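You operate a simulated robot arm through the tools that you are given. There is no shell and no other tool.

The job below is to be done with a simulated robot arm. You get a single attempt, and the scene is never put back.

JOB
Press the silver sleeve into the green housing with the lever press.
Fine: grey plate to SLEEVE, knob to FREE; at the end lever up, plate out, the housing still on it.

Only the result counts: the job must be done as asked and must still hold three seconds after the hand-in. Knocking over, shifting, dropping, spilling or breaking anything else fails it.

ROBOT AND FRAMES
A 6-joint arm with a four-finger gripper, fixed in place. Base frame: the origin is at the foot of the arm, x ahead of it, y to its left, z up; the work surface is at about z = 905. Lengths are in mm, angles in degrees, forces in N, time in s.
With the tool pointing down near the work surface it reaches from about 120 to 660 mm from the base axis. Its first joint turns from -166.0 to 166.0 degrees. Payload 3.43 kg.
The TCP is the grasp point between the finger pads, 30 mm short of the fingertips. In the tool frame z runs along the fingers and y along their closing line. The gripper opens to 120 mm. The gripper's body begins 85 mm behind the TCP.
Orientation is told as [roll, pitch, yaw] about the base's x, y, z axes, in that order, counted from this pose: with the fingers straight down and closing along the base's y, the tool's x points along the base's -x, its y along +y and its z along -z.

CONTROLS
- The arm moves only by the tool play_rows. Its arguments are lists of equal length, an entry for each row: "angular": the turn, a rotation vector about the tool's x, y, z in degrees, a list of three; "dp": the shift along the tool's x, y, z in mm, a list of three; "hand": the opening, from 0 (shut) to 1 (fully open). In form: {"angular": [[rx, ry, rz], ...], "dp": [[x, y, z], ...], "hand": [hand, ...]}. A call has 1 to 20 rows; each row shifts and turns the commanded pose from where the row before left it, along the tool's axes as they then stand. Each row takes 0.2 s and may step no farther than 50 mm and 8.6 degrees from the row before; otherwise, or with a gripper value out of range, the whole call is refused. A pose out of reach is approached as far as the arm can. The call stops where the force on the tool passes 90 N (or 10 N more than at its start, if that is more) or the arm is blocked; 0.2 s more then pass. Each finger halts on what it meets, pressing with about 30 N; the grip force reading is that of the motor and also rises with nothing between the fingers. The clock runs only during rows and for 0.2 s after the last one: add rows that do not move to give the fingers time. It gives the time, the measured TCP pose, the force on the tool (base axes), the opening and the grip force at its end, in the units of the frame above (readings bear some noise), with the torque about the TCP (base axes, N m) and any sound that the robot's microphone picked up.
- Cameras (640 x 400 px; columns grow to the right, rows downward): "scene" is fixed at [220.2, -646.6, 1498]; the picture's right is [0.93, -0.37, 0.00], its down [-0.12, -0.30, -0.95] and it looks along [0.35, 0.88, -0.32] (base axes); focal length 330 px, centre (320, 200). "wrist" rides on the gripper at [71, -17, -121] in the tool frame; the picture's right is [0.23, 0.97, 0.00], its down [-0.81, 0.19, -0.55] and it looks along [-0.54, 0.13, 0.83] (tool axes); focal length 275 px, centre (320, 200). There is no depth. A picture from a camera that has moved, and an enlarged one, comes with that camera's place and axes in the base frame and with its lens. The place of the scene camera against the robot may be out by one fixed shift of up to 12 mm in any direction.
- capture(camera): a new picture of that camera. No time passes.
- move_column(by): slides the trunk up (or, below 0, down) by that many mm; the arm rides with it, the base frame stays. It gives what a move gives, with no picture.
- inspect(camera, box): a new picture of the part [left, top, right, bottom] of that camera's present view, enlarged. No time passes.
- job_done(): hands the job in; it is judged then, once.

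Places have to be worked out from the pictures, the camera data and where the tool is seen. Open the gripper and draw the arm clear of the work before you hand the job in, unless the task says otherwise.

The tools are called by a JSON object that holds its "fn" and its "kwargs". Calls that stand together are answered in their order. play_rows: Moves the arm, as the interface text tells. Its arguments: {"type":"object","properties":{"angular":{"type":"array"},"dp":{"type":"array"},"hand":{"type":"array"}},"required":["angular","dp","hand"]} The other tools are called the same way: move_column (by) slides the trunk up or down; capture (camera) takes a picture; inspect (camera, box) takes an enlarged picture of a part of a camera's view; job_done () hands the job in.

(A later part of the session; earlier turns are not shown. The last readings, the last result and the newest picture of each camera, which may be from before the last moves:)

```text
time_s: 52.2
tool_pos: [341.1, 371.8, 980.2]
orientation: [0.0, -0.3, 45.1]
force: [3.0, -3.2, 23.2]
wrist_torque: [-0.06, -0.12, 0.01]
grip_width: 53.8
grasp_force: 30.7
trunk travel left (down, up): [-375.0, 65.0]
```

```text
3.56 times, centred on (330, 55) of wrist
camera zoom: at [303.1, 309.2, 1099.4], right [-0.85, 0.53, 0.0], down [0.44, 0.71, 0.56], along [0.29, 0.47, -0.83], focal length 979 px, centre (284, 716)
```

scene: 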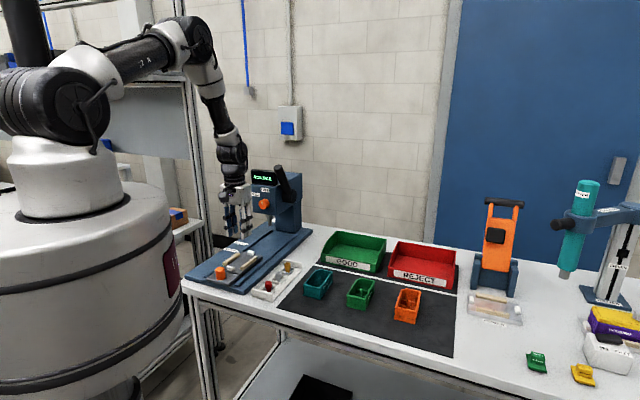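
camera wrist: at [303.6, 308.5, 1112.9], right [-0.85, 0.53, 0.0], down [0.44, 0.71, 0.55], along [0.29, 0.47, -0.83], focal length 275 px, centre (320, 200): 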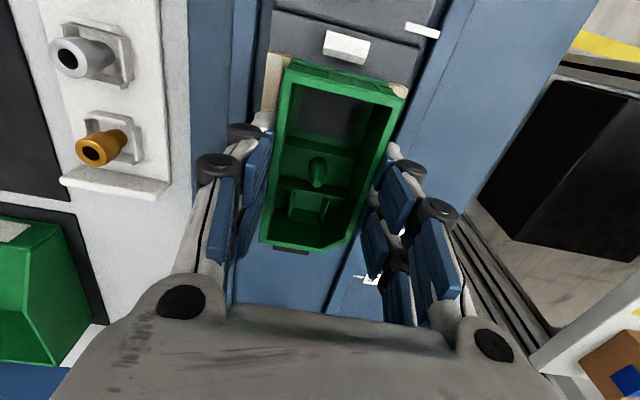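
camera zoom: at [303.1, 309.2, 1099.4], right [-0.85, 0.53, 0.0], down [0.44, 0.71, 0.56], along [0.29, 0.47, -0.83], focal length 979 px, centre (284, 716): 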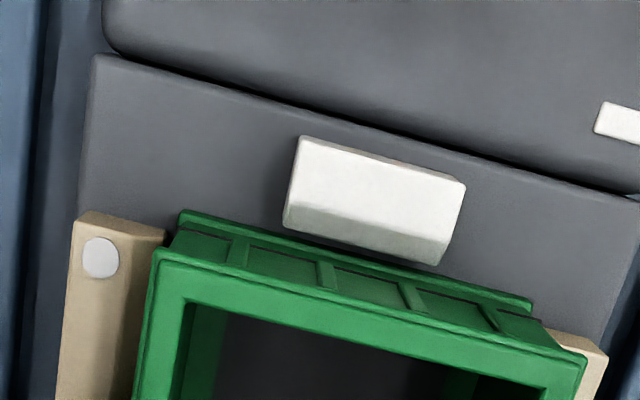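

The torque is now neutral but the height unchanged: the fingertips themselves rest on the rail tops while the housing's foot is already between rails and stops. I unload 1.5 mm and open so it settles the last few millimetres.

{"fn": "play_rows", "kwargs": {"angular": [[0, 0, 0], [0, 0, 0], [0, 0, 0], [0, 0, 0], [0, 0, 0]], "dp": [[0, 0, -2.5], [0, 0, 0], [0, 0, 0], [0, 0, 0], [0, 0, 0]], "hand": [0, 0.43, 0.5, 0.6, 0.6]}}

{"fn": "capture", "kwargs": {"camera": "wrist"}}

{"fn": "inspect", "kwargs": {"camera": "wrist", "box": [240, 0, 420, 110]}}

{"fn": "inspect", "kwargs": {"camera": "scene", "box": [205, 225, 285, 290]}}

```text
time_s: 53.4
tool_pos: [342.7, 371.3, 980.1]
orientation: [-0.2, 0.1, 45.0]
force: [0.2, -0.5, -0.7]
wrist_torque: [0.0, 0.0, 0.02]
grip_width: 71.9
grasp_force: 0.1
trunk travel left (down, up): [-375.0, 65.0]
```

```text
taken
camera wrist: at [303.1, 309.7, 1100.1], right [-0.85, 0.53, 0.0], down [0.44, 0.71, 0.55], along [0.29, 0.47, -0.83], focal length 275 px, centre (320, 200)
```

wrist: 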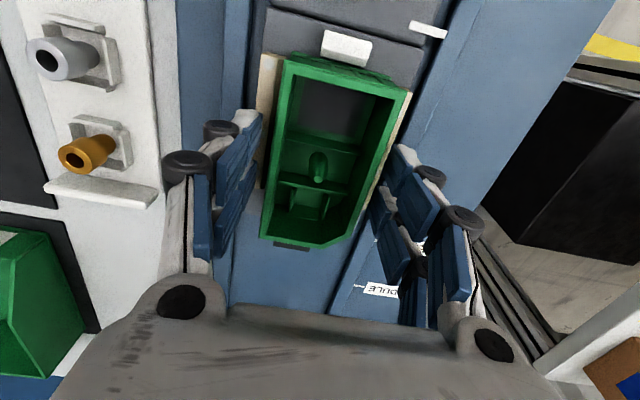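

```text
3.56 times, centred on (330, 55) of wrist
camera zoom: at [303.1, 309.7, 1100.1], right [-0.85, 0.53, 0.0], down [0.44, 0.71, 0.55], along [0.29, 0.47, -0.83], focal length 979 px, centre (284, 716)
```

zoom: 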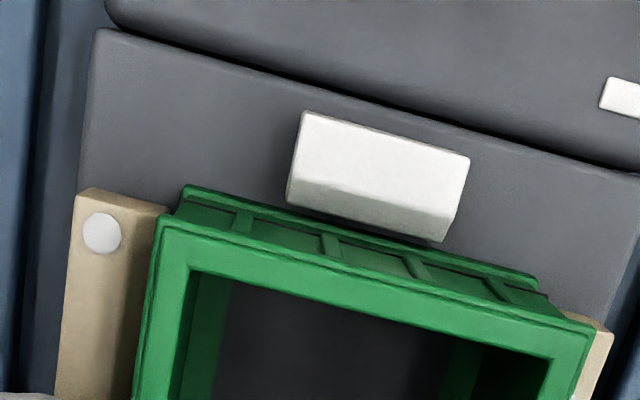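

```text
6.15 times, centred on (245, 258) of scene
camera zoom: at [220.2, -646.6, 1498.0], right [0.93, -0.37, 0.0], down [-0.12, -0.3, -0.95], along [0.35, 0.88, -0.32], focal length 2028 px, centre (782, -154)
```

zoom: 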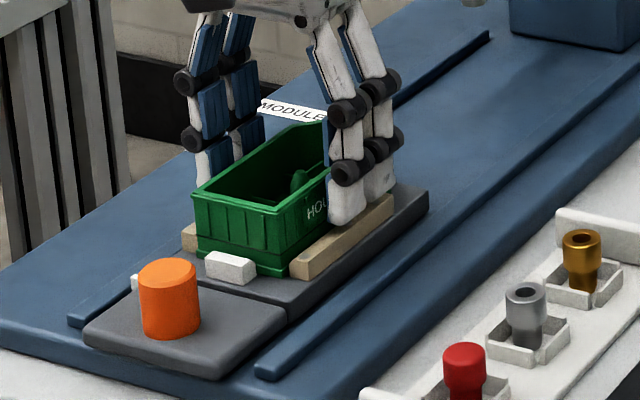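

It settled. I raise the gripper clear and inspect the seating from above.

{"fn": "play_rows", "kwargs": {"angular": [[0, 0, 0], [0, 0, 0], [0, 0, 0], [0, 0, 0]], "dp": [[0, 0, -10], [0, 0, -20], [0, 0, -25], [0, 0, -25]], "hand": [0.65, 0.7, 0.8, 0.9]}}

{"fn": "inspect", "kwargs": {"camera": "wrist", "box": [240, 10, 400, 210]}}

{"fn": "inspect", "kwargs": {"camera": "scene", "box": [215, 235, 275, 285]}}

```text
time_s: 54.4
tool_pos: [341.7, 371.8, 1061.7]
orientation: [-0.1, 0.0, 44.9]
force: [-0.5, -1.2, 1.0]
wrist_torque: [0.0, -0.03, 0.02]
grip_width: 107.8
grasp_force: 0.1
trunk travel left (down, up): [-375.0, 65.0]
```

```text
2.00 times, centred on (320, 110) of wrist
camera zoom: at [302.5, 310.4, 1181.1], right [-0.85, 0.53, 0.0], down [0.44, 0.71, 0.55], along [0.29, 0.47, -0.83], focal length 551 px, centre (320, 380)
```

zoom: 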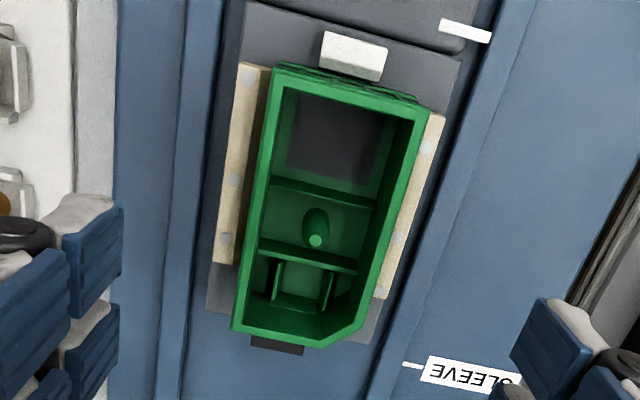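

```text
8.00 times, centred on (245, 260) of scene
camera zoom: at [220.2, -646.6, 1498.0], right [0.93, -0.37, 0.0], down [-0.12, -0.3, -0.95], along [0.35, 0.88, -0.32], focal length 2637 px, centre (920, -280)
```

zoom: 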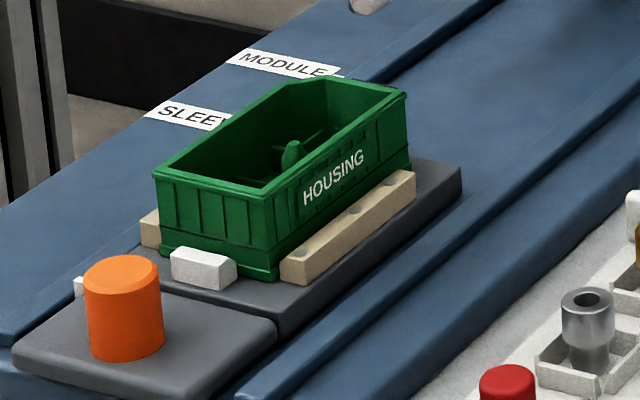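

Seated between rails and stops. Now a close look at peg and pocket for the sleeve decision.

{"fn": "inspect", "kwargs": {"camera": "wrist", "box": [296, 100, 344, 190]}}

{"fn": "inspect", "kwargs": {"camera": "scene", "box": [244, 240, 270, 258]}}

{"fn": "inspect", "kwargs": {"camera": "scene", "box": [240, 244, 272, 270]}}

```text
4.44 times, centred on (320, 145) of wrist
camera zoom: at [302.5, 310.4, 1181.1], right [-0.85, 0.53, 0.0], down [0.44, 0.71, 0.55], along [0.29, 0.47, -0.83], focal length 1224 px, centre (320, 444)
```

zoom: 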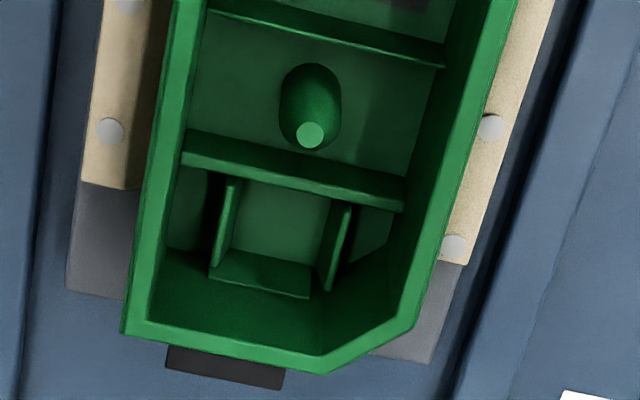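

```text
16.00 times, centred on (257, 249) of scene
camera zoom: at [220.2, -646.6, 1498.0], right [0.93, -0.37, 0.0], down [-0.12, -0.3, -0.95], along [0.35, 0.88, -0.32], focal length 5274 px, centre (1328, -584)
```

zoom: 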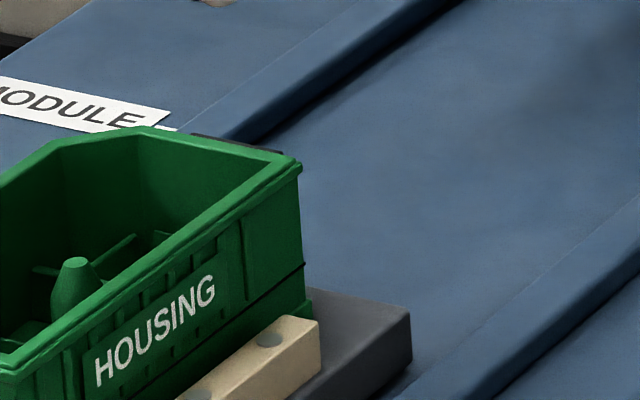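

```text
15.38 times, centred on (256, 257) of scene
camera zoom: at [220.2, -646.6, 1498.0], right [0.93, -0.37, 0.0], down [-0.12, -0.3, -0.95], along [0.35, 0.88, -0.32], focal length 5071 px, centre (1305, -677)
```

zoom: 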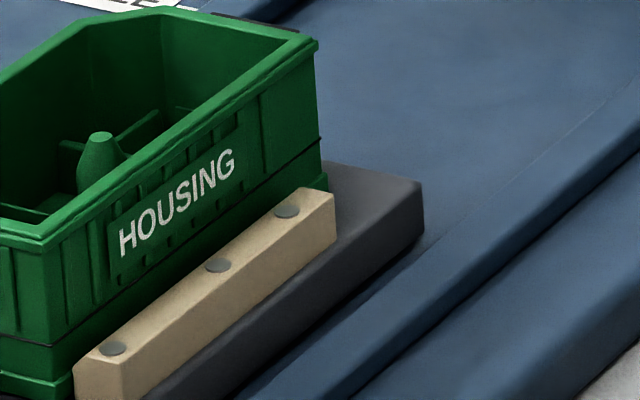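

I examine the sample product's knob position and the other details once more at high zoom.

{"fn": "inspect", "kwargs": {"camera": "scene", "box": [606, 298, 640, 322]}}

{"fn": "inspect", "kwargs": {"camera": "scene", "box": [526, 345, 550, 377]}}

{"fn": "inspect", "kwargs": {"camera": "scene", "box": [268, 258, 282, 284]}}

{"fn": "inspect", "kwargs": {"camera": "scene", "box": [568, 360, 602, 388]}}

```text
16.00 times, centred on (623, 310) of scene
camera zoom: at [220.2, -646.6, 1498.0], right [0.93, -0.37, 0.0], down [-0.12, -0.3, -0.95], along [0.35, 0.88, -0.32], focal length 5274 px, centre (-4528, -1560)
```

zoom: 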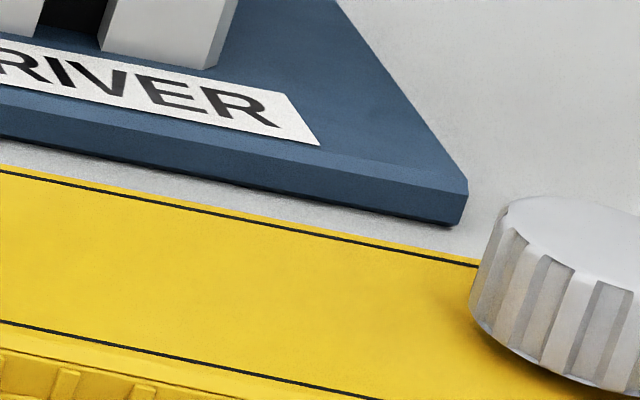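

```text
12.50 times, centred on (538, 361) of scene
camera zoom: at [220.2, -646.6, 1498.0], right [0.93, -0.37, 0.0], down [-0.12, -0.3, -0.95], along [0.35, 0.88, -0.32], focal length 4120 px, centre (-2405, -1812)
```

zoom: 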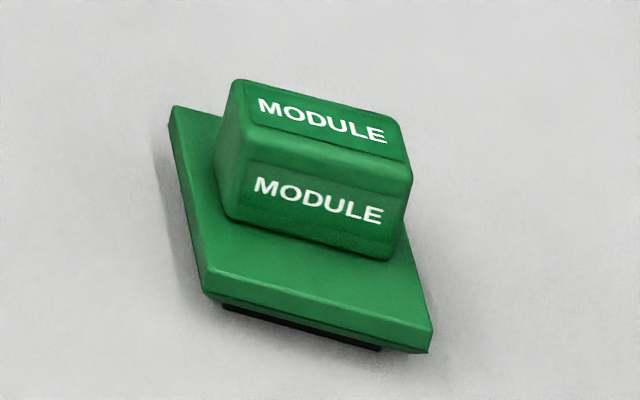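

```text
15.38 times, centred on (275, 271) of scene
camera zoom: at [220.2, -646.6, 1498.0], right [0.93, -0.37, 0.0], down [-0.12, -0.3, -0.95], along [0.35, 0.88, -0.32], focal length 5071 px, centre (1012, -892)
```

zoom: 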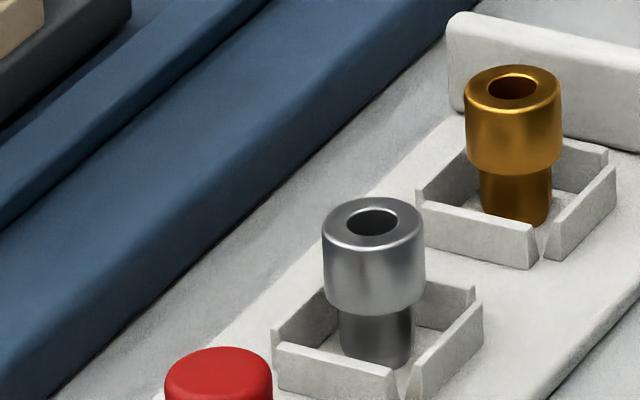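

```text
14.29 times, centred on (585, 374) of scene
camera zoom: at [220.2, -646.6, 1498.0], right [0.93, -0.37, 0.0], down [-0.12, -0.3, -0.95], along [0.35, 0.88, -0.32], focal length 4709 px, centre (-3466, -2286)
```

zoom: 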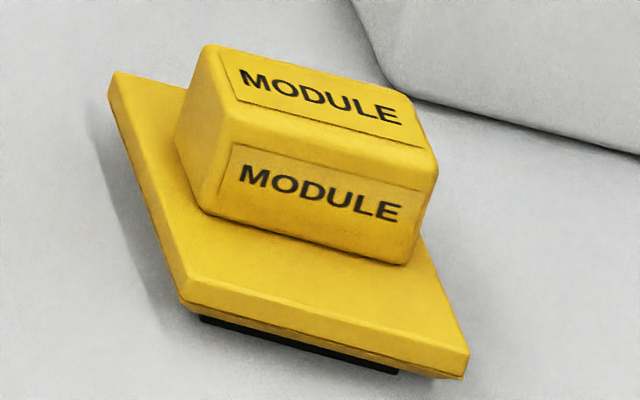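

Stations checked again: with the pointer at SLEEVE the pocket centre (a≈538) would be at 697, and at MODULE the bay centre (476) also at 697 — exactly the ram. I zoom to the maximum into the pocket.

{"fn": "inspect", "kwargs": {"camera": "wrist", "box": [302, 136, 334, 158]}}

{"fn": "inspect", "kwargs": {"camera": "wrist", "box": [304, 112, 336, 134]}}

{"fn": "inspect", "kwargs": {"camera": "wrist", "box": [310, 80, 346, 116]}}

```text
16.00 times, centred on (318, 147) of wrist
camera zoom: at [302.5, 310.4, 1181.1], right [-0.85, 0.53, 0.0], down [0.44, 0.71, 0.55], along [0.29, 0.47, -0.83], focal length 4404 px, centre (352, 1048)
```

zoom: 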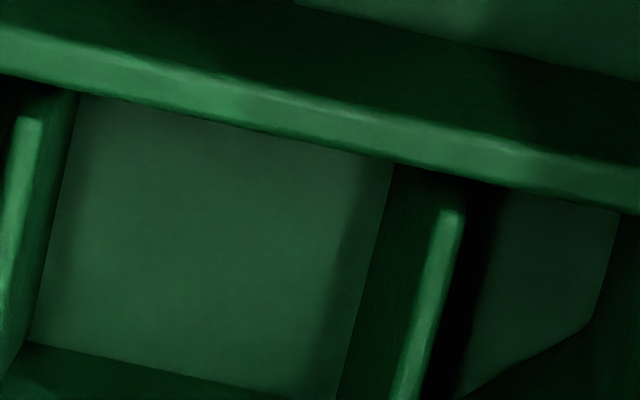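

```text
16.00 times, centred on (320, 123) of wrist
camera zoom: at [302.5, 310.4, 1181.1], right [-0.85, 0.53, 0.0], down [0.44, 0.71, 0.55], along [0.29, 0.47, -0.83], focal length 4404 px, centre (320, 1432)
```

zoom: 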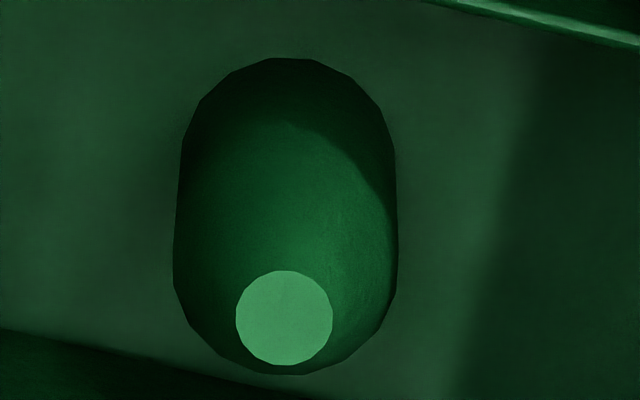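

```text
11.11 times, centred on (328, 98) of wrist
camera zoom: at [302.5, 310.4, 1181.1], right [-0.85, 0.53, 0.0], down [0.44, 0.71, 0.55], along [0.29, 0.47, -0.83], focal length 3059 px, centre (231, 1333)
```

zoom: 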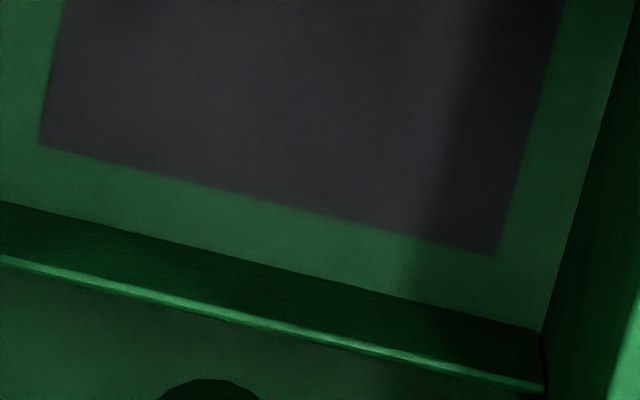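

The evidence conflicts on where the sleeve should go (peg or far pocket), so I will test the alignment directly: slide the plate to SLEEVE without the sleeve and look at what stands under the ram. First I go above the plate's orange grip at (266, 296).

{"fn": "play_rows", "kwargs": {"angular": [[0, 0, 0], [0, 0, 0], [0, 0, 0], [0, 0, 0], [0, 0, 0], [0, 0, 0], [0, 0, 0]], "dp": [[35.7, 0, 0], [35.7, 0.2, 0], [35.7, 0.2, 0], [0, 0, 15], [0, 0, 15], [0, 0, 15], [0, 0, 0]], "hand": [0.9, 0.8, 0.7, 0.6, 0.55, 0.55, 0.55]}}

{"fn": "capture", "kwargs": {"camera": "wrist"}}

{"fn": "inspect", "kwargs": {"camera": "scene", "box": [185, 190, 285, 300]}}

```text
time_s: 56.0
tool_pos: [265.1, 297.6, 1013.2]
orientation: [-0.1, 0.1, 45.0]
force: [0.1, -0.7, 0.4]
wrist_torque: [0.03, -0.01, 0.01]
grip_width: 65.7
grasp_force: 0.0
trunk travel left (down, up): [-375.0, 65.0]
```

```text
taken
camera wrist: at [227.1, 235.1, 1133.4], right [-0.85, 0.53, 0.0], down [0.44, 0.71, 0.55], along [0.29, 0.47, -0.83], focal length 275 px, centre (320, 200)
```

wrist: 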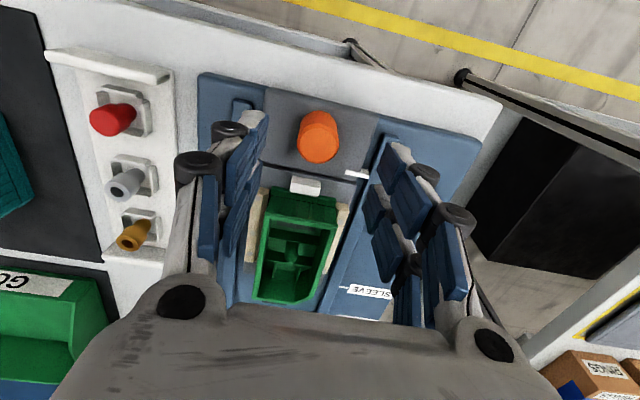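

```text
3.64 times, centred on (235, 245) of scene
camera zoom: at [220.2, -646.6, 1498.0], right [0.93, -0.37, 0.0], down [-0.12, -0.3, -0.95], along [0.35, 0.88, -0.32], focal length 1198 px, centre (629, 36)
```

zoom: 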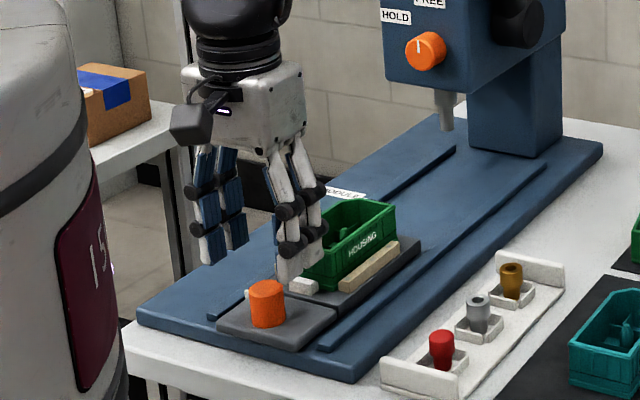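

I zoom on the orange grip to check centring before descending.

{"fn": "inspect", "kwargs": {"camera": "wrist", "box": [250, 80, 410, 220]}}

```text
2.86 times, centred on (330, 150) of wrist
camera zoom: at [227.1, 235.1, 1133.4], right [-0.85, 0.53, 0.0], down [0.44, 0.71, 0.55], along [0.29, 0.47, -0.83], focal length 786 px, centre (291, 343)
```

zoom: 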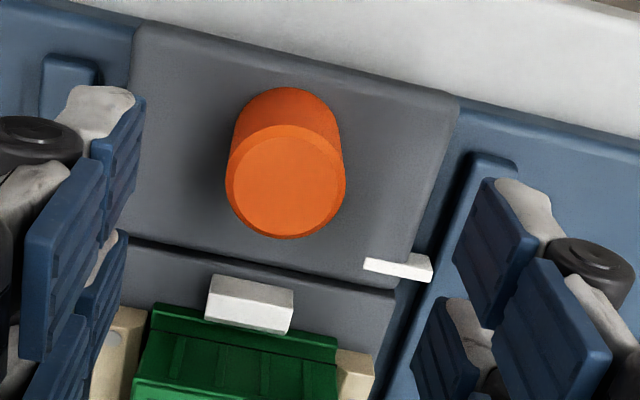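

Grip centre a≈397, n≈21.3, 28 mm thick. I descend to z≈972 and close on it.

{"fn": "play_rows", "kwargs": {"angular": [[0, 0, 0], [0, 0, 0], [0, 0, 0], [0, 0, 0], [0, 0, 0], [0, 0, 0], [0, 0, 0]], "dp": [[0.7, -1.5, 14], [0, 0, 14], [0, 0, 12], [0, 0, 0], [0, 0, 0], [0, 0, 0], [0, 0, 0]], "hand": [0.55, 0.55, 0.55, 0.1, 0.1, 0.1, 0.1]}}

{"fn": "inspect", "kwargs": {"camera": "scene", "box": [185, 210, 285, 300]}}

```text
time_s: 57.6
tool_pos: [265.7, 295.6, 975.8]
orientation: [0.0, 0.1, 45.1]
force: [1.7, -1.8, -2.5]
wrist_torque: [-0.02, -0.03, -0.01]
grip_width: 26.5
grasp_force: 35.1
trunk travel left (down, up): [-375.0, 65.0]
```

```text
4.44 times, centred on (235, 255) of scene
camera zoom: at [220.2, -646.6, 1498.0], right [0.93, -0.37, 0.0], down [-0.12, -0.3, -0.95], along [0.35, 0.88, -0.32], focal length 1465 px, centre (698, -44)
```

zoom: 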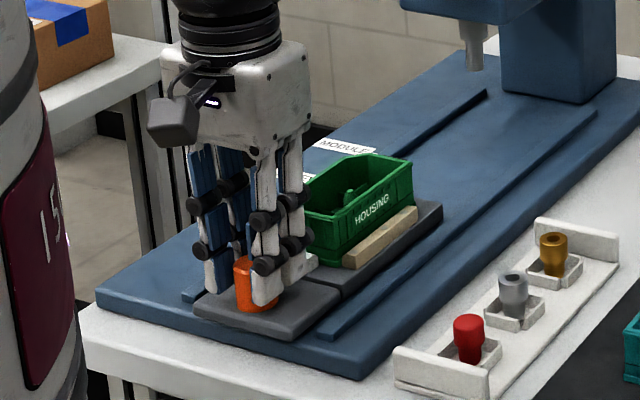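

Held at 26.5 mm. I push the plate inward along the slide, about 120 mm first, watching forces and sounds.

{"fn": "play_rows", "kwargs": {"angular": [[0, 0, 0], [0, 0, 0], [0, 0, 0], [0, 0, 0], [0, 0, 0], [0, 0, 0], [0, 0, 0], [0, 0, 0], [0, 0, 0], [0, 0, 0]], "dp": [[-5, 0, 0], [-10, 0, 0], [-15, 0, 0], [-15, 0, 0], [-15, 0, 0], [-15, 0, 0], [-15, 0, 0], [-15, 0, 0], [-10, 0, 0], [-5, 0, 0]], "hand": [0.1, 0.1, 0.1, 0.1, 0.1, 0.1, 0.1, 0.1, 0.1, 0.1]}}

{"fn": "capture", "kwargs": {"camera": "wrist"}}

{"fn": "inspect", "kwargs": {"camera": "scene", "box": [200, 190, 310, 290]}}

```text
time_s: 59.8
tool_pos: [351.4, 378.8, 975.2]
orientation: [-0.1, 0.0, 45.1]
force: [2.9, -4.2, 7.1]
wrist_torque: [-0.51, 0.34, 0.04]
grip_width: 26.2
grasp_force: 45.1
trunk travel left (down, up): [-375.0, 65.0]
```

```text
taken
camera wrist: at [313.0, 317.9, 1094.9], right [-0.85, 0.53, 0.0], down [0.44, 0.71, 0.55], along [0.29, 0.47, -0.83], focal length 275 px, centre (320, 200)
```

wrist: 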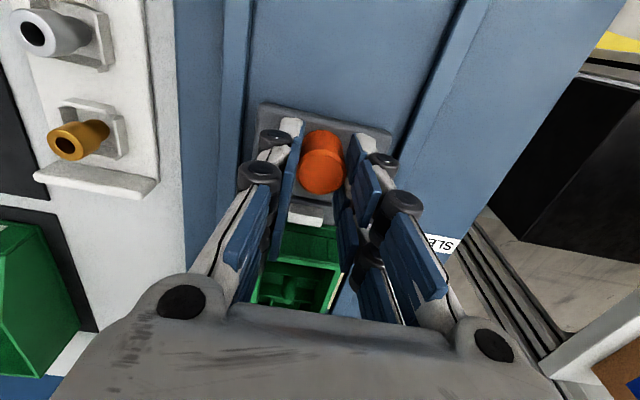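

```text
4.00 times, centred on (255, 240) of scene
camera zoom: at [220.2, -646.6, 1498.0], right [0.93, -0.37, 0.0], down [-0.12, -0.3, -0.95], along [0.35, 0.88, -0.32], focal length 1318 px, centre (580, 40)
```

zoom: 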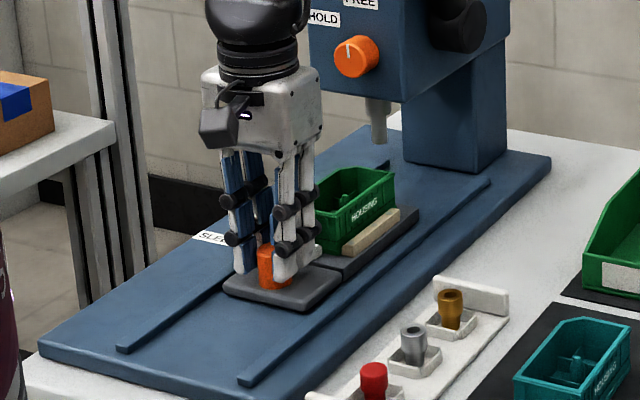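

The plate slides smoothly with the housing (moved 119 mm). I go on 39 mm slowly toward the SLEEVE mark.

{"fn": "play_rows", "kwargs": {"angular": [[0, 0, 0], [0, 0, 0], [0, 0, 0], [0, 0, 0], [0, 0, 0], [0, 0, 0], [0, 0, 0]], "dp": [[-6, 0, 0], [-8, 0, 0], [-8, 0, 0], [-7, 0, 0], [-6, 0, 0], [-4, 0, 0], [0, 0, 0]], "hand": [0.1, 0.1, 0.1, 0.1, 0.1, 0.1, 0.1]}}

{"fn": "capture", "kwargs": {"camera": "wrist"}}

{"fn": "inspect", "kwargs": {"camera": "scene", "box": [230, 190, 320, 270]}}

```text
time_s: 61.4
tool_pos: [378.9, 405.8, 974.8]
orientation: [-0.1, 0.0, 45.0]
force: [2.7, -7.9, 0.2]
wrist_torque: [0.2, -0.48, 0.05]
grip_width: 25.8
grasp_force: 45.1
trunk travel left (down, up): [-375.0, 65.0]
```

```text
taken
camera wrist: at [339.4, 344.3, 1095.0], right [-0.85, 0.53, 0.0], down [0.44, 0.71, 0.55], along [0.29, 0.47, -0.83], focal length 275 px, centre (320, 200)
```

wrist: 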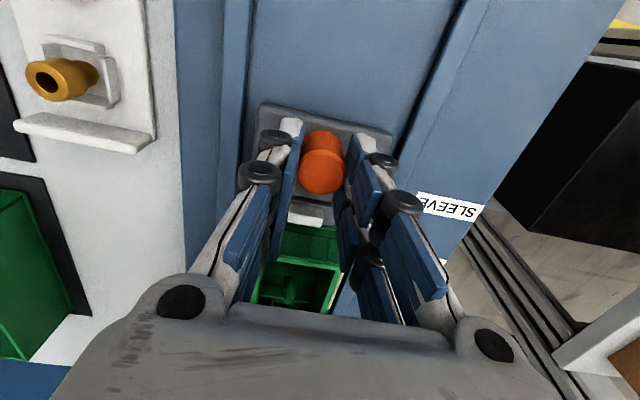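

```text
5.00 times, centred on (275, 230) of scene
camera zoom: at [220.2, -646.6, 1498.0], right [0.93, -0.37, 0.0], down [-0.12, -0.3, -0.95], along [0.35, 0.88, -0.32], focal length 1648 px, centre (545, 50)
```

zoom: 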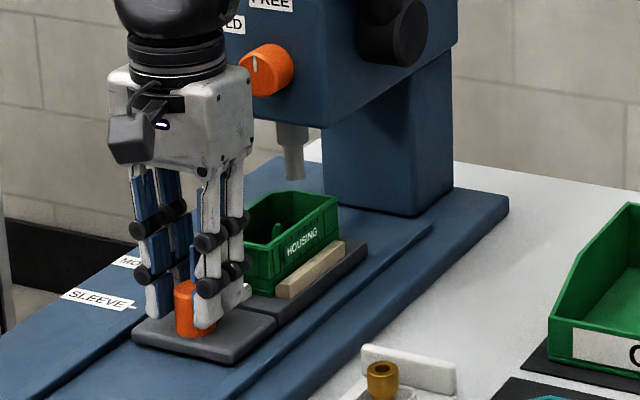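

The plate now stands at about SLEEVE. I look closely at what lies beneath the ram.

{"fn": "inspect", "kwargs": {"camera": "scene", "box": [268, 205, 302, 250]}}

{"fn": "inspect", "kwargs": {"camera": "wrist", "box": [240, 90, 440, 310]}}

{"fn": "inspect", "kwargs": {"camera": "scene", "box": [240, 235, 280, 265]}}

```text
8.89 times, centred on (285, 228) of scene
camera zoom: at [220.2, -646.6, 1498.0], right [0.93, -0.37, 0.0], down [-0.12, -0.3, -0.95], along [0.35, 0.88, -0.32], focal length 2930 px, centre (631, -44)
```

zoom: 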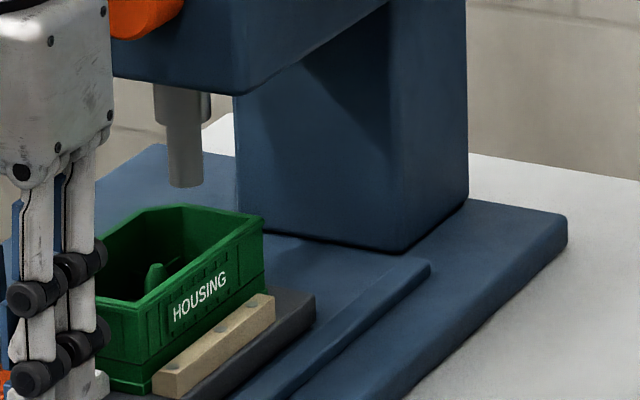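

```text
1.82 times, centred on (340, 200) of wrist
camera zoom: at [339.4, 344.3, 1095.0], right [-0.85, 0.53, 0.0], down [0.44, 0.71, 0.55], along [0.29, 0.47, -0.83], focal length 500 px, centre (284, 200)
```

zoom: 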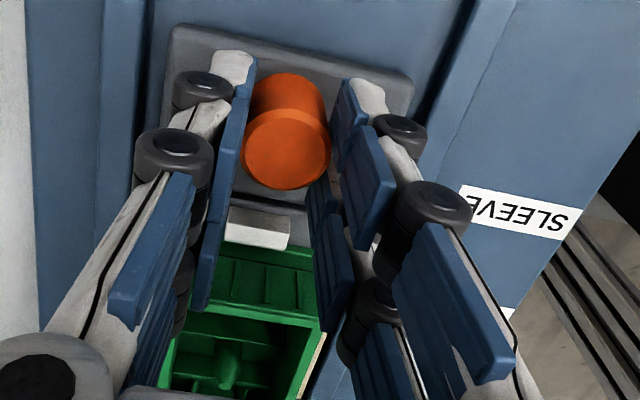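

```text
13.33 times, centred on (260, 250) of scene
camera zoom: at [220.2, -646.6, 1498.0], right [0.93, -0.37, 0.0], down [-0.12, -0.3, -0.95], along [0.35, 0.88, -0.32], focal length 4395 px, centre (1120, -467)
```

zoom: 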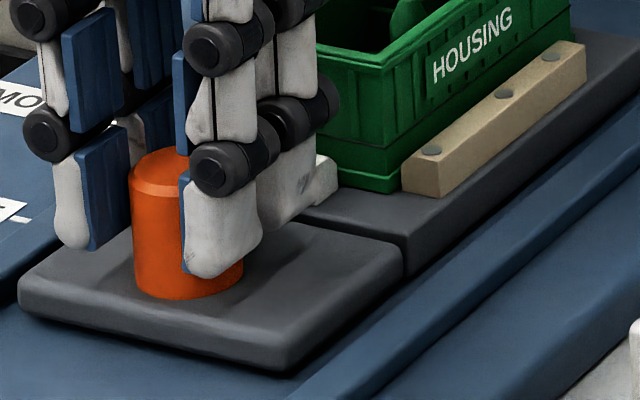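

The ram stands roughly 25 mm beyond the peg, i.e. over the square pocket at the chamfered end. I release, rise, and check pointer against mark.

{"fn": "play_rows", "kwargs": {"angular": [[0, 0, 0], [0, 0, 0], [0, 0, 0], [0, 0, 0], [0, 0, 0], [0, 0, 0]], "dp": [[0, 0, 0], [0, 0, 0], [0, 0, -15], [10, 0, -30], [30, 0, -20], [30, 0, 0]], "hand": [0.5, 0.55, 0.6, 0.7, 0.8, 0.8]}}

{"fn": "capture", "kwargs": {"camera": "wrist"}}

{"fn": "inspect", "kwargs": {"camera": "wrist", "box": [290, 90, 420, 190]}}

{"fn": "inspect", "kwargs": {"camera": "wrist", "box": [240, 180, 380, 300]}}

```text
time_s: 62.8
tool_pos: [326.7, 358.6, 1041.2]
orientation: [-0.2, 0.0, 44.9]
force: [-0.3, 0.4, -0.1]
wrist_torque: [0.02, -0.03, -0.01]
grip_width: 95.9
grasp_force: 0.1
trunk travel left (down, up): [-375.0, 65.0]
```

```text
taken
camera wrist: at [287.9, 296.0, 1161.2], right [-0.85, 0.53, 0.0], down [0.44, 0.71, 0.55], along [0.29, 0.47, -0.83], focal length 275 px, centre (320, 200)
```

wrist: 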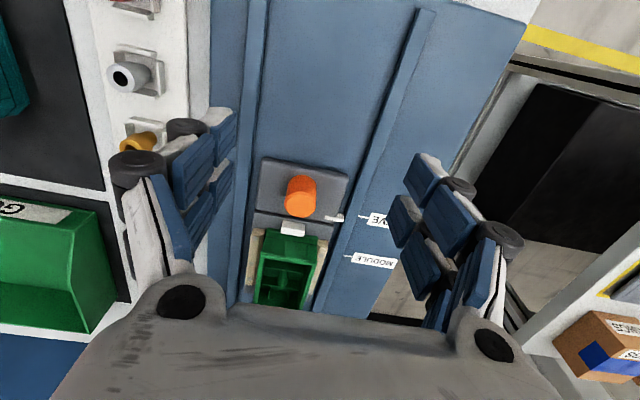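

```text
4.00 times, centred on (355, 140) of wrist
camera zoom: at [287.9, 296.0, 1161.2], right [-0.85, 0.53, 0.0], down [0.44, 0.71, 0.55], along [0.29, 0.47, -0.83], focal length 1101 px, centre (180, 440)
```

zoom: 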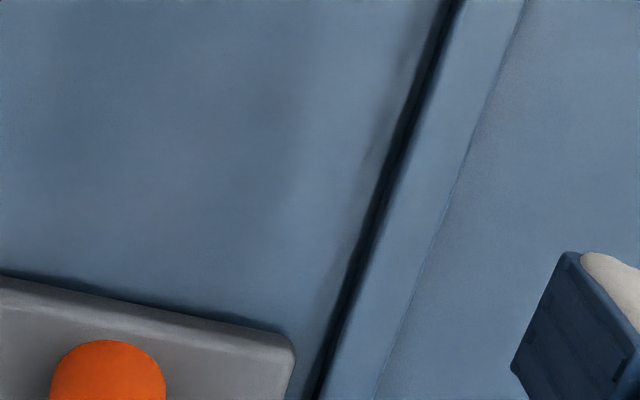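

```text
3.33 times, centred on (310, 240) of wrist
camera zoom: at [287.9, 296.0, 1161.2], right [-0.85, 0.53, 0.0], down [0.44, 0.71, 0.55], along [0.29, 0.47, -0.83], focal length 918 px, centre (353, 67)
```

zoom: 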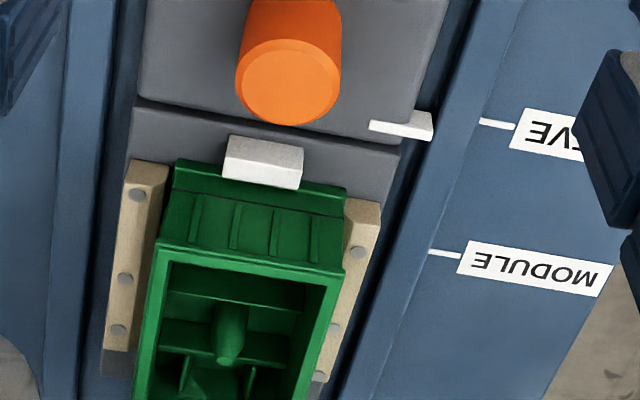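

I zoom strongly on pointer and SLEEVE line.

{"fn": "inspect", "kwargs": {"camera": "wrist", "box": [312, 205, 368, 235]}}

```text
11.43 times, centred on (340, 220) of wrist
camera zoom: at [287.9, 296.0, 1161.2], right [-0.85, 0.53, 0.0], down [0.44, 0.71, 0.55], along [0.29, 0.47, -0.83], focal length 3146 px, centre (91, -29)
```

zoom: 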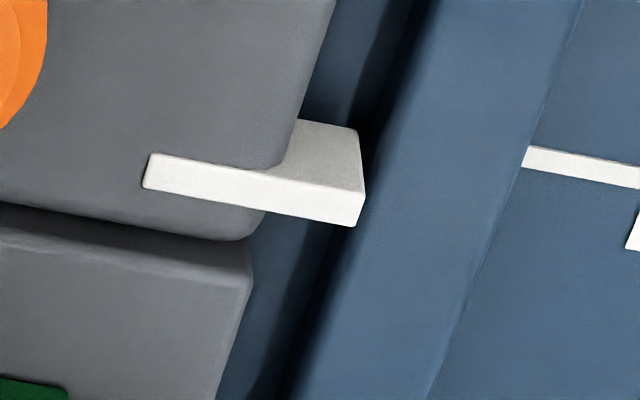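

Pointer and mark agree within about 1.5 mm, so "TCP a≈555 at the grip" is the SLEEVE position. Now I fetch the plate back out to load the sleeve: re-grip the orange handle.

{"fn": "play_rows", "kwargs": {"angular": [[0, 0, 0], [0, 0, 0], [0, 0, 0], [0, 0, 0], [0, 0, 0], [0, 0, 0], [0, 0, 0], [0, 0, 0], [0, 0, 0]], "dp": [[-35, -0.8, 0], [-35.3, -0.8, 0], [0, 0, 22], [0, 0, 22], [0, 0, 22], [0, 0, 0], [0, 0, 0], [0, 0, 0], [0, 0, 0]], "hand": [0.7, 0.6, 0.55, 0.55, 0.55, 0.1, 0.1, 0.1, 0.1]}}

{"fn": "play_rows", "kwargs": {"angular": [[0, 0, 0], [0, 0, 0], [0, 0, 0], [0, 0, 0], [0, 0, 0], [0, 0, 0], [0, 0, 0], [0, 0, 0], [0, 0, 0], [0, 0, 0], [0, 0, 0], [0, 0, 0], [0, 0, 0]], "dp": [[5, 0, 0], [10, 0, 0], [15, 0, 0], [15, 0, 0], [15, 0, 0], [15, 0, 0], [15, 0, 0], [15, 0, 0], [15, 0, 0], [15, 0, 0], [12, 0, 0], [8, 0, 0], [0, 0, 0]], "hand": [0.1, 0.1, 0.1, 0.1, 0.1, 0.1, 0.1, 0.1, 0.1, 0.1, 0.1, 0.1, 0.1]}}

{"fn": "inspect", "kwargs": {"camera": "scene", "box": [185, 190, 305, 300]}}

```text
time_s: 64.8
tool_pos: [377.6, 407.4, 977.2]
orientation: [0.0, 0.0, 45.0]
force: [-7.4, 9.0, -2.0]
wrist_torque: [0.37, 0.32, -0.05]
grip_width: 27.5
grasp_force: 35.5
trunk travel left (down, up): [-375.0, 65.0]
```

```text
time_s: 67.6
tool_pos: [268.0, 297.6, 974.1]
orientation: [-0.1, 0.0, 44.9]
force: [-13.4, 10.3, 4.1]
wrist_torque: [0.99, -0.26, -0.08]
grip_width: 25.6
grasp_force: 44.8
trunk travel left (down, up): [-375.0, 65.0]
```

```text
3.64 times, centred on (245, 245) of scene
camera zoom: at [220.2, -646.6, 1498.0], right [0.93, -0.37, 0.0], down [-0.12, -0.3, -0.95], along [0.35, 0.88, -0.32], focal length 1198 px, centre (593, 36)
```

zoom: 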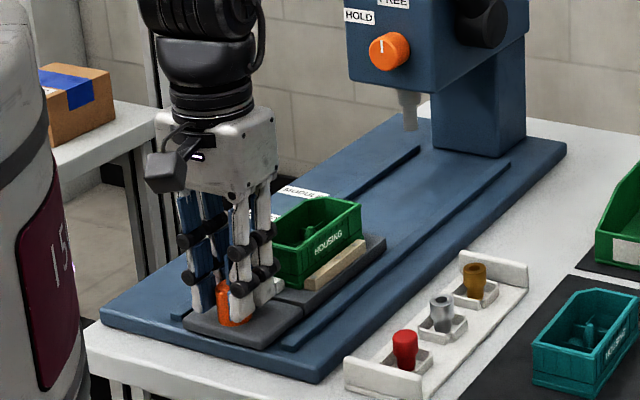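

The plate is out again with the housing on it. I release the handle, rise and take a check view of the housing in its nest.

{"fn": "play_rows", "kwargs": {"angular": [[0, 0, 0], [0, 0, 0], [0, 0, 0], [0, 0, 0], [0, 0, 0], [0, 0, 0], [0, 0, 0], [0, 0, 0]], "dp": [[0, 0, 0], [0, 0, 0], [0, 0, -15], [0, 0, -35], [0, 0, -35], [-35, 0, 0], [-35, 0, 0], [-35, 0, 0]], "hand": [0.5, 0.55, 0.6, 0.7, 0.8, 0.9, 0.9, 0.9]}}

{"fn": "capture", "kwargs": {"camera": "wrist"}}

{"fn": "inspect", "kwargs": {"camera": "wrist", "box": [250, 20, 410, 200]}}

```text
time_s: 69.4
tool_pos: [345.6, 373.9, 1057.5]
orientation: [0.0, 0.0, 45.0]
force: [0.0, 0.7, 0.6]
wrist_torque: [-0.03, -0.03, 0.01]
grip_width: 108.1
grasp_force: 0.0
trunk travel left (down, up): [-375.0, 65.0]
```

```text
taken
camera wrist: at [306.7, 311.7, 1177.8], right [-0.85, 0.53, 0.0], down [0.44, 0.71, 0.55], along [0.29, 0.47, -0.83], focal length 275 px, centre (320, 200)
```

wrist: 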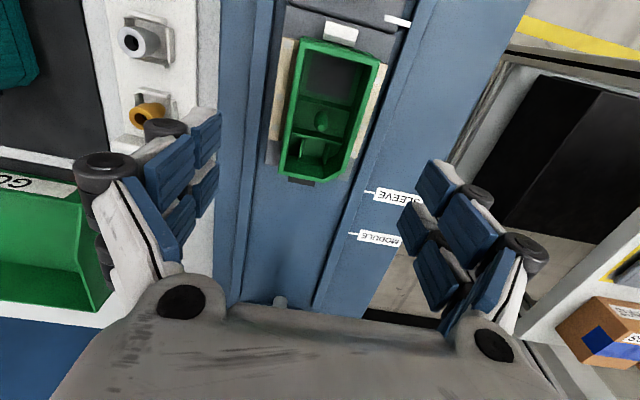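

```text
2.22 times, centred on (330, 110) of wrist
camera zoom: at [306.7, 311.7, 1177.8], right [-0.85, 0.53, 0.0], down [0.44, 0.71, 0.55], along [0.29, 0.47, -0.83], focal length 612 px, centre (298, 400)
```

zoom: 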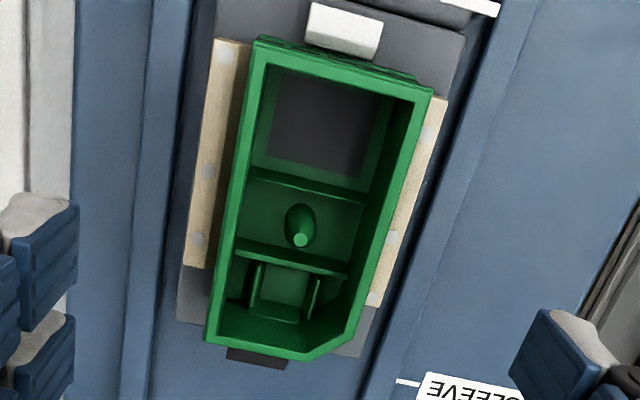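

I check with the scene camera that the housing sits level in the nest (parallel to the rail).

{"fn": "inspect", "kwargs": {"camera": "scene", "box": [226, 236, 274, 276]}}

{"fn": "inspect", "kwargs": {"camera": "scene", "box": [250, 238, 280, 262]}}

```text
10.00 times, centred on (250, 256) of scene
camera zoom: at [220.2, -646.6, 1498.0], right [0.93, -0.37, 0.0], down [-0.12, -0.3, -0.95], along [0.35, 0.88, -0.32], focal length 3296 px, centre (1020, -360)
```

zoom: 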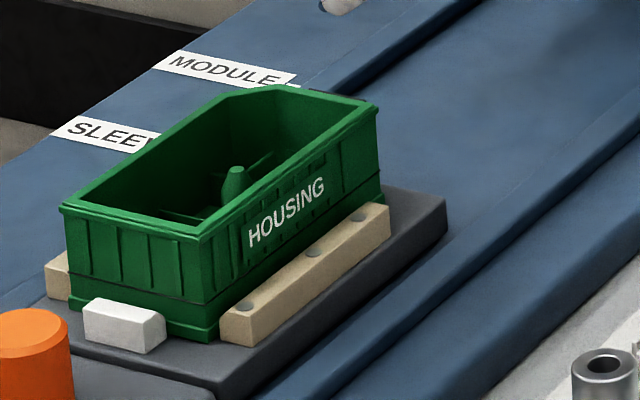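

```text
16.00 times, centred on (265, 250) of scene
camera zoom: at [220.2, -646.6, 1498.0], right [0.93, -0.37, 0.0], down [-0.12, -0.3, -0.95], along [0.35, 0.88, -0.32], focal length 5274 px, centre (1200, -600)
```

zoom: 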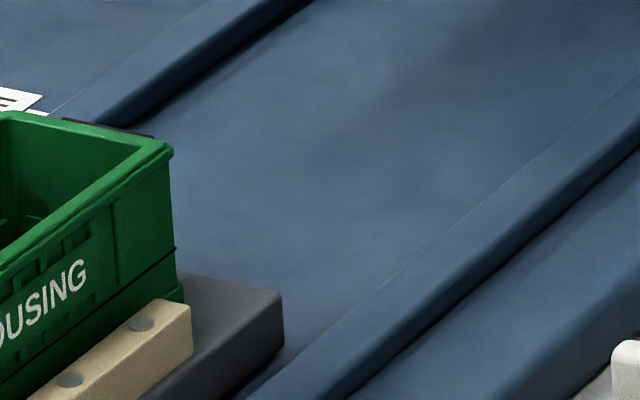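

Housing is seated and level; the square cup's floor spans a 527.6–548.2, n 12.6–31.5 (centre 537.9, 22.1). Now I go to the silver sleeve.

{"fn": "play_rows", "kwargs": {"angular": [[0, 0, 0], [0, 0, 0], [0, 0, 0], [0, 0, 0], [0, 0, 0], [0, 0, 0]], "dp": [[5.6, -38, 0], [5.6, -38, 0], [5.6, -38, 0], [5.5, -38.2, 0], [0, 0, 20], [0, 0, 20]], "hand": [0.8, 0.7, 0.6, 0.5, 0.5, 0.5]}}

{"fn": "capture", "kwargs": {"camera": "wrist"}}

{"fn": "inspect", "kwargs": {"camera": "wrist", "box": [270, 60, 370, 160]}}

```text
time_s: 70.8
tool_pos: [436.8, 247.9, 1018.1]
orientation: [-0.1, 0.0, 45.0]
force: [0.9, -0.2, -0.7]
wrist_torque: [0.03, 0.02, 0.0]
grip_width: 60.3
grasp_force: 0.1
trunk travel left (down, up): [-375.0, 65.0]
```

```text
taken
camera wrist: at [397.5, 185.9, 1138.0], right [-0.85, 0.53, 0.0], down [0.44, 0.71, 0.55], along [0.29, 0.47, -0.83], focal length 275 px, centre (320, 200)
```

wrist: 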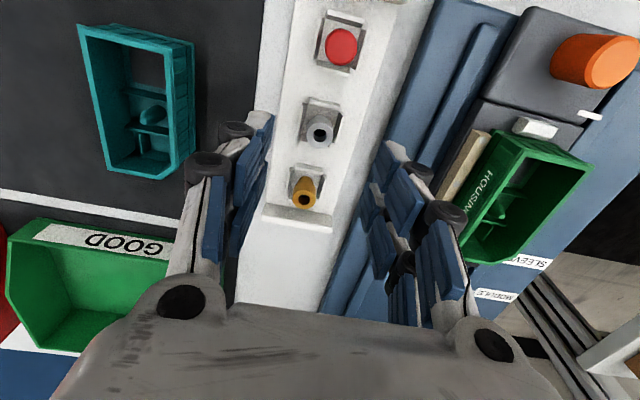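

```text
4.00 times, centred on (320, 110) of wrist
camera zoom: at [397.5, 185.9, 1138.0], right [-0.85, 0.53, 0.0], down [0.44, 0.71, 0.55], along [0.29, 0.47, -0.83], focal length 1101 px, centre (320, 560)
```

zoom: 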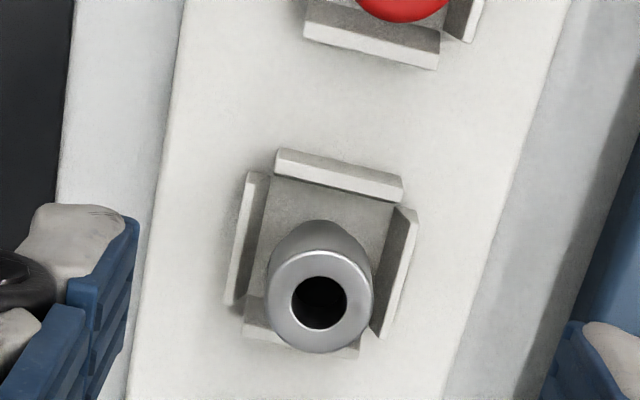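

Sleeve top centre at a≈485.6, n≈−132.5 (437.1, 249.7), collar ≈20 mm, hole ≈10.5 mm (smaller than the 12 mm peg). I centre and descend to z≈966, then view the tip height before closing.

{"fn": "play_rows", "kwargs": {"angular": [[0, 0, 0], [0, 0, 0], [0, 0, 0], [0, 0, 0]], "dp": [[-1.4, 1.1, 17], [0, 0, 17], [0, 0, 18], [0, 0, 0]], "hand": [0.45, 0.4, 0.4, 0.4]}}

{"fn": "inspect", "kwargs": {"camera": "scene", "box": [255, 250, 295, 290]}}

{"fn": "inspect", "kwargs": {"camera": "wrist", "box": [240, 60, 400, 240]}}

```text
time_s: 71.8
tool_pos: [436.5, 249.1, 967.5]
orientation: [-0.1, 0.1, 45.0]
force: [0.9, -0.6, -0.8]
wrist_torque: [-0.02, -0.02, 0.0]
grip_width: 47.9
grasp_force: 0.0
trunk travel left (down, up): [-375.0, 65.0]
```

```text
10.00 times, centred on (275, 270) of scene
camera zoom: at [220.2, -646.6, 1498.0], right [0.93, -0.37, 0.0], down [-0.12, -0.3, -0.95], along [0.35, 0.88, -0.32], focal length 3296 px, centre (770, -500)
```

zoom: 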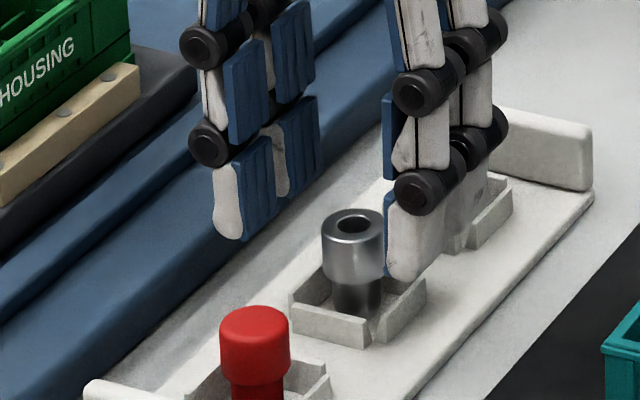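

```text
2.22 times, centred on (320, 150) of wrist
camera zoom: at [398.4, 187.9, 1087.0], right [-0.85, 0.53, 0.0], down [0.44, 0.71, 0.55], along [0.29, 0.47, -0.83], focal length 612 px, centre (320, 311)
```

zoom: 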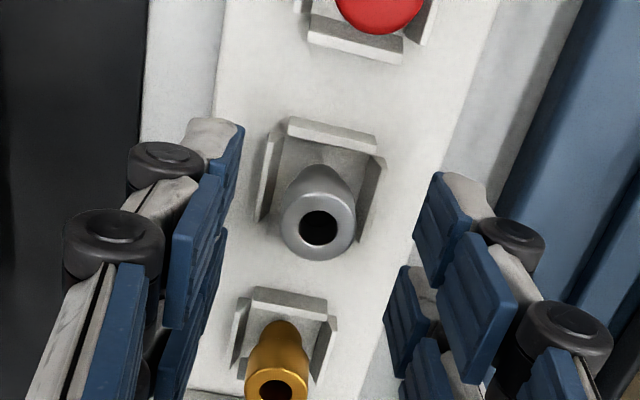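

Tips are about 9 mm below the sleeve's top edge, well above the cup walls. I close on the collar.

{"fn": "play_rows", "kwargs": {"angular": [[0, 0, 0], [0, 0, 0], [0, 0, 0], [0, 0, 0], [0, 0, 0]], "dp": [[0, 0, 0], [0, 0, 0], [0, 0, 0], [0, 0, 0], [0, 0, 0]], "hand": [0, 0, 0, 0, 0]}}

{"fn": "inspect", "kwargs": {"camera": "scene", "box": [255, 250, 295, 290]}}

{"fn": "inspect", "kwargs": {"camera": "wrist", "box": [240, 60, 400, 240]}}

```text
time_s: 73.0
tool_pos: [437.4, 248.8, 967.0]
orientation: [0.0, 0.0, 45.0]
force: [0.2, 0.1, -0.6]
wrist_torque: [-0.03, 0.02, 0.02]
grip_width: 0.0
grasp_force: 30.1
trunk travel left (down, up): [-375.0, 65.0]
```

```text
10.00 times, centred on (275, 270) of scene
camera zoom: at [220.2, -646.6, 1498.0], right [0.93, -0.37, 0.0], down [-0.12, -0.3, -0.95], along [0.35, 0.88, -0.32], focal length 3296 px, centre (770, -500)
```

zoom: 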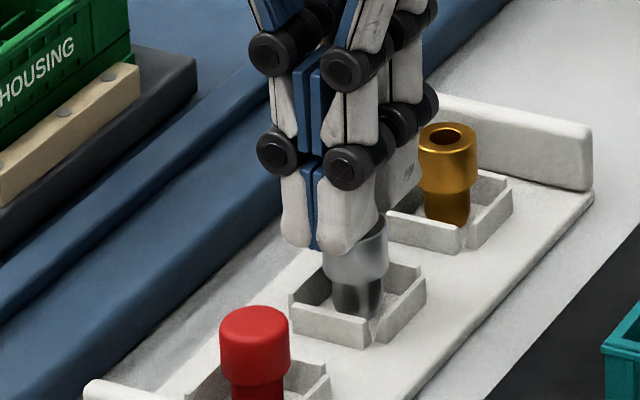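

```text
2.22 times, centred on (320, 150) of wrist
camera zoom: at [398.6, 188.0, 1087.1], right [-0.85, 0.53, 0.0], down [0.44, 0.71, 0.55], along [0.29, 0.47, -0.83], focal length 612 px, centre (320, 311)
```

zoom: 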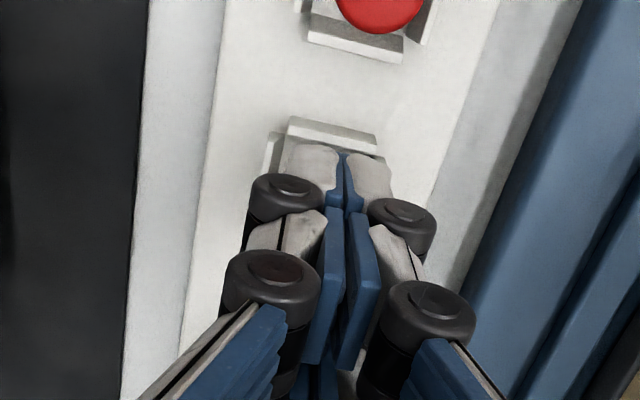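

The fingers closed completely without catching the sleeve. I look at the whole picture to understand where the closed tips are.

{"fn": "capture", "kwargs": {"camera": "wrist"}}

{"fn": "inspect", "kwargs": {"camera": "scene", "box": [250, 215, 310, 290]}}

{"fn": "inspect", "kwargs": {"camera": "wrist", "box": [280, 90, 380, 190]}}

```text
taken
camera wrist: at [398.6, 188.0, 1087.1], right [-0.85, 0.53, 0.0], down [0.44, 0.71, 0.55], along [0.29, 0.47, -0.83], focal length 275 px, centre (320, 200)
```

wrist: 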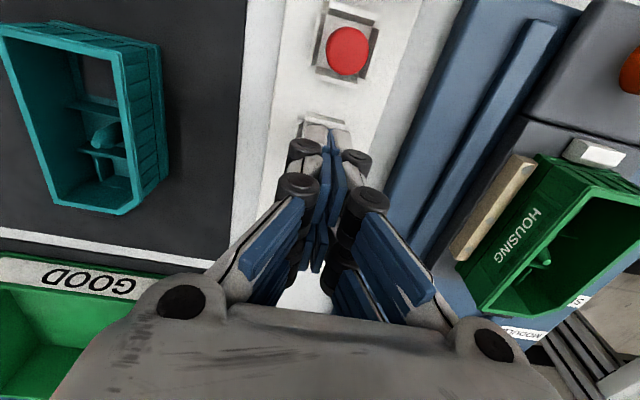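

```text
5.33 times, centred on (280, 252) of scene
camera zoom: at [220.2, -646.6, 1498.0], right [0.93, -0.37, 0.0], down [-0.12, -0.3, -0.95], along [0.35, 0.88, -0.32], focal length 1758 px, centre (533, -80)
```

zoom: 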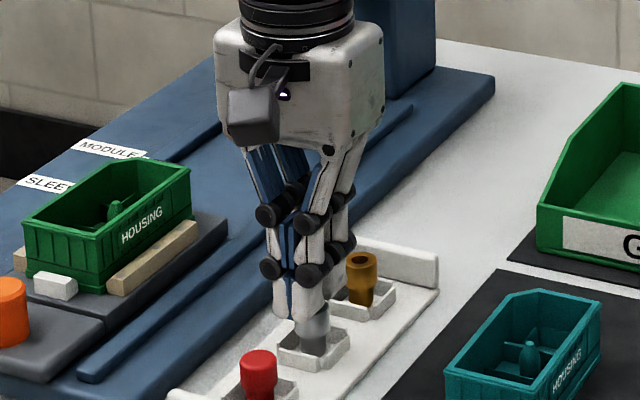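

```text
4.00 times, centred on (330, 140) of wrist
camera zoom: at [398.6, 188.0, 1087.1], right [-0.85, 0.53, 0.0], down [0.44, 0.71, 0.55], along [0.29, 0.47, -0.83], focal length 1101 px, centre (280, 440)
```

zoom: 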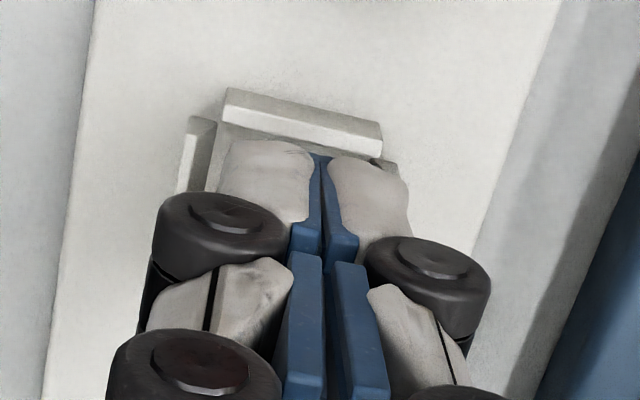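

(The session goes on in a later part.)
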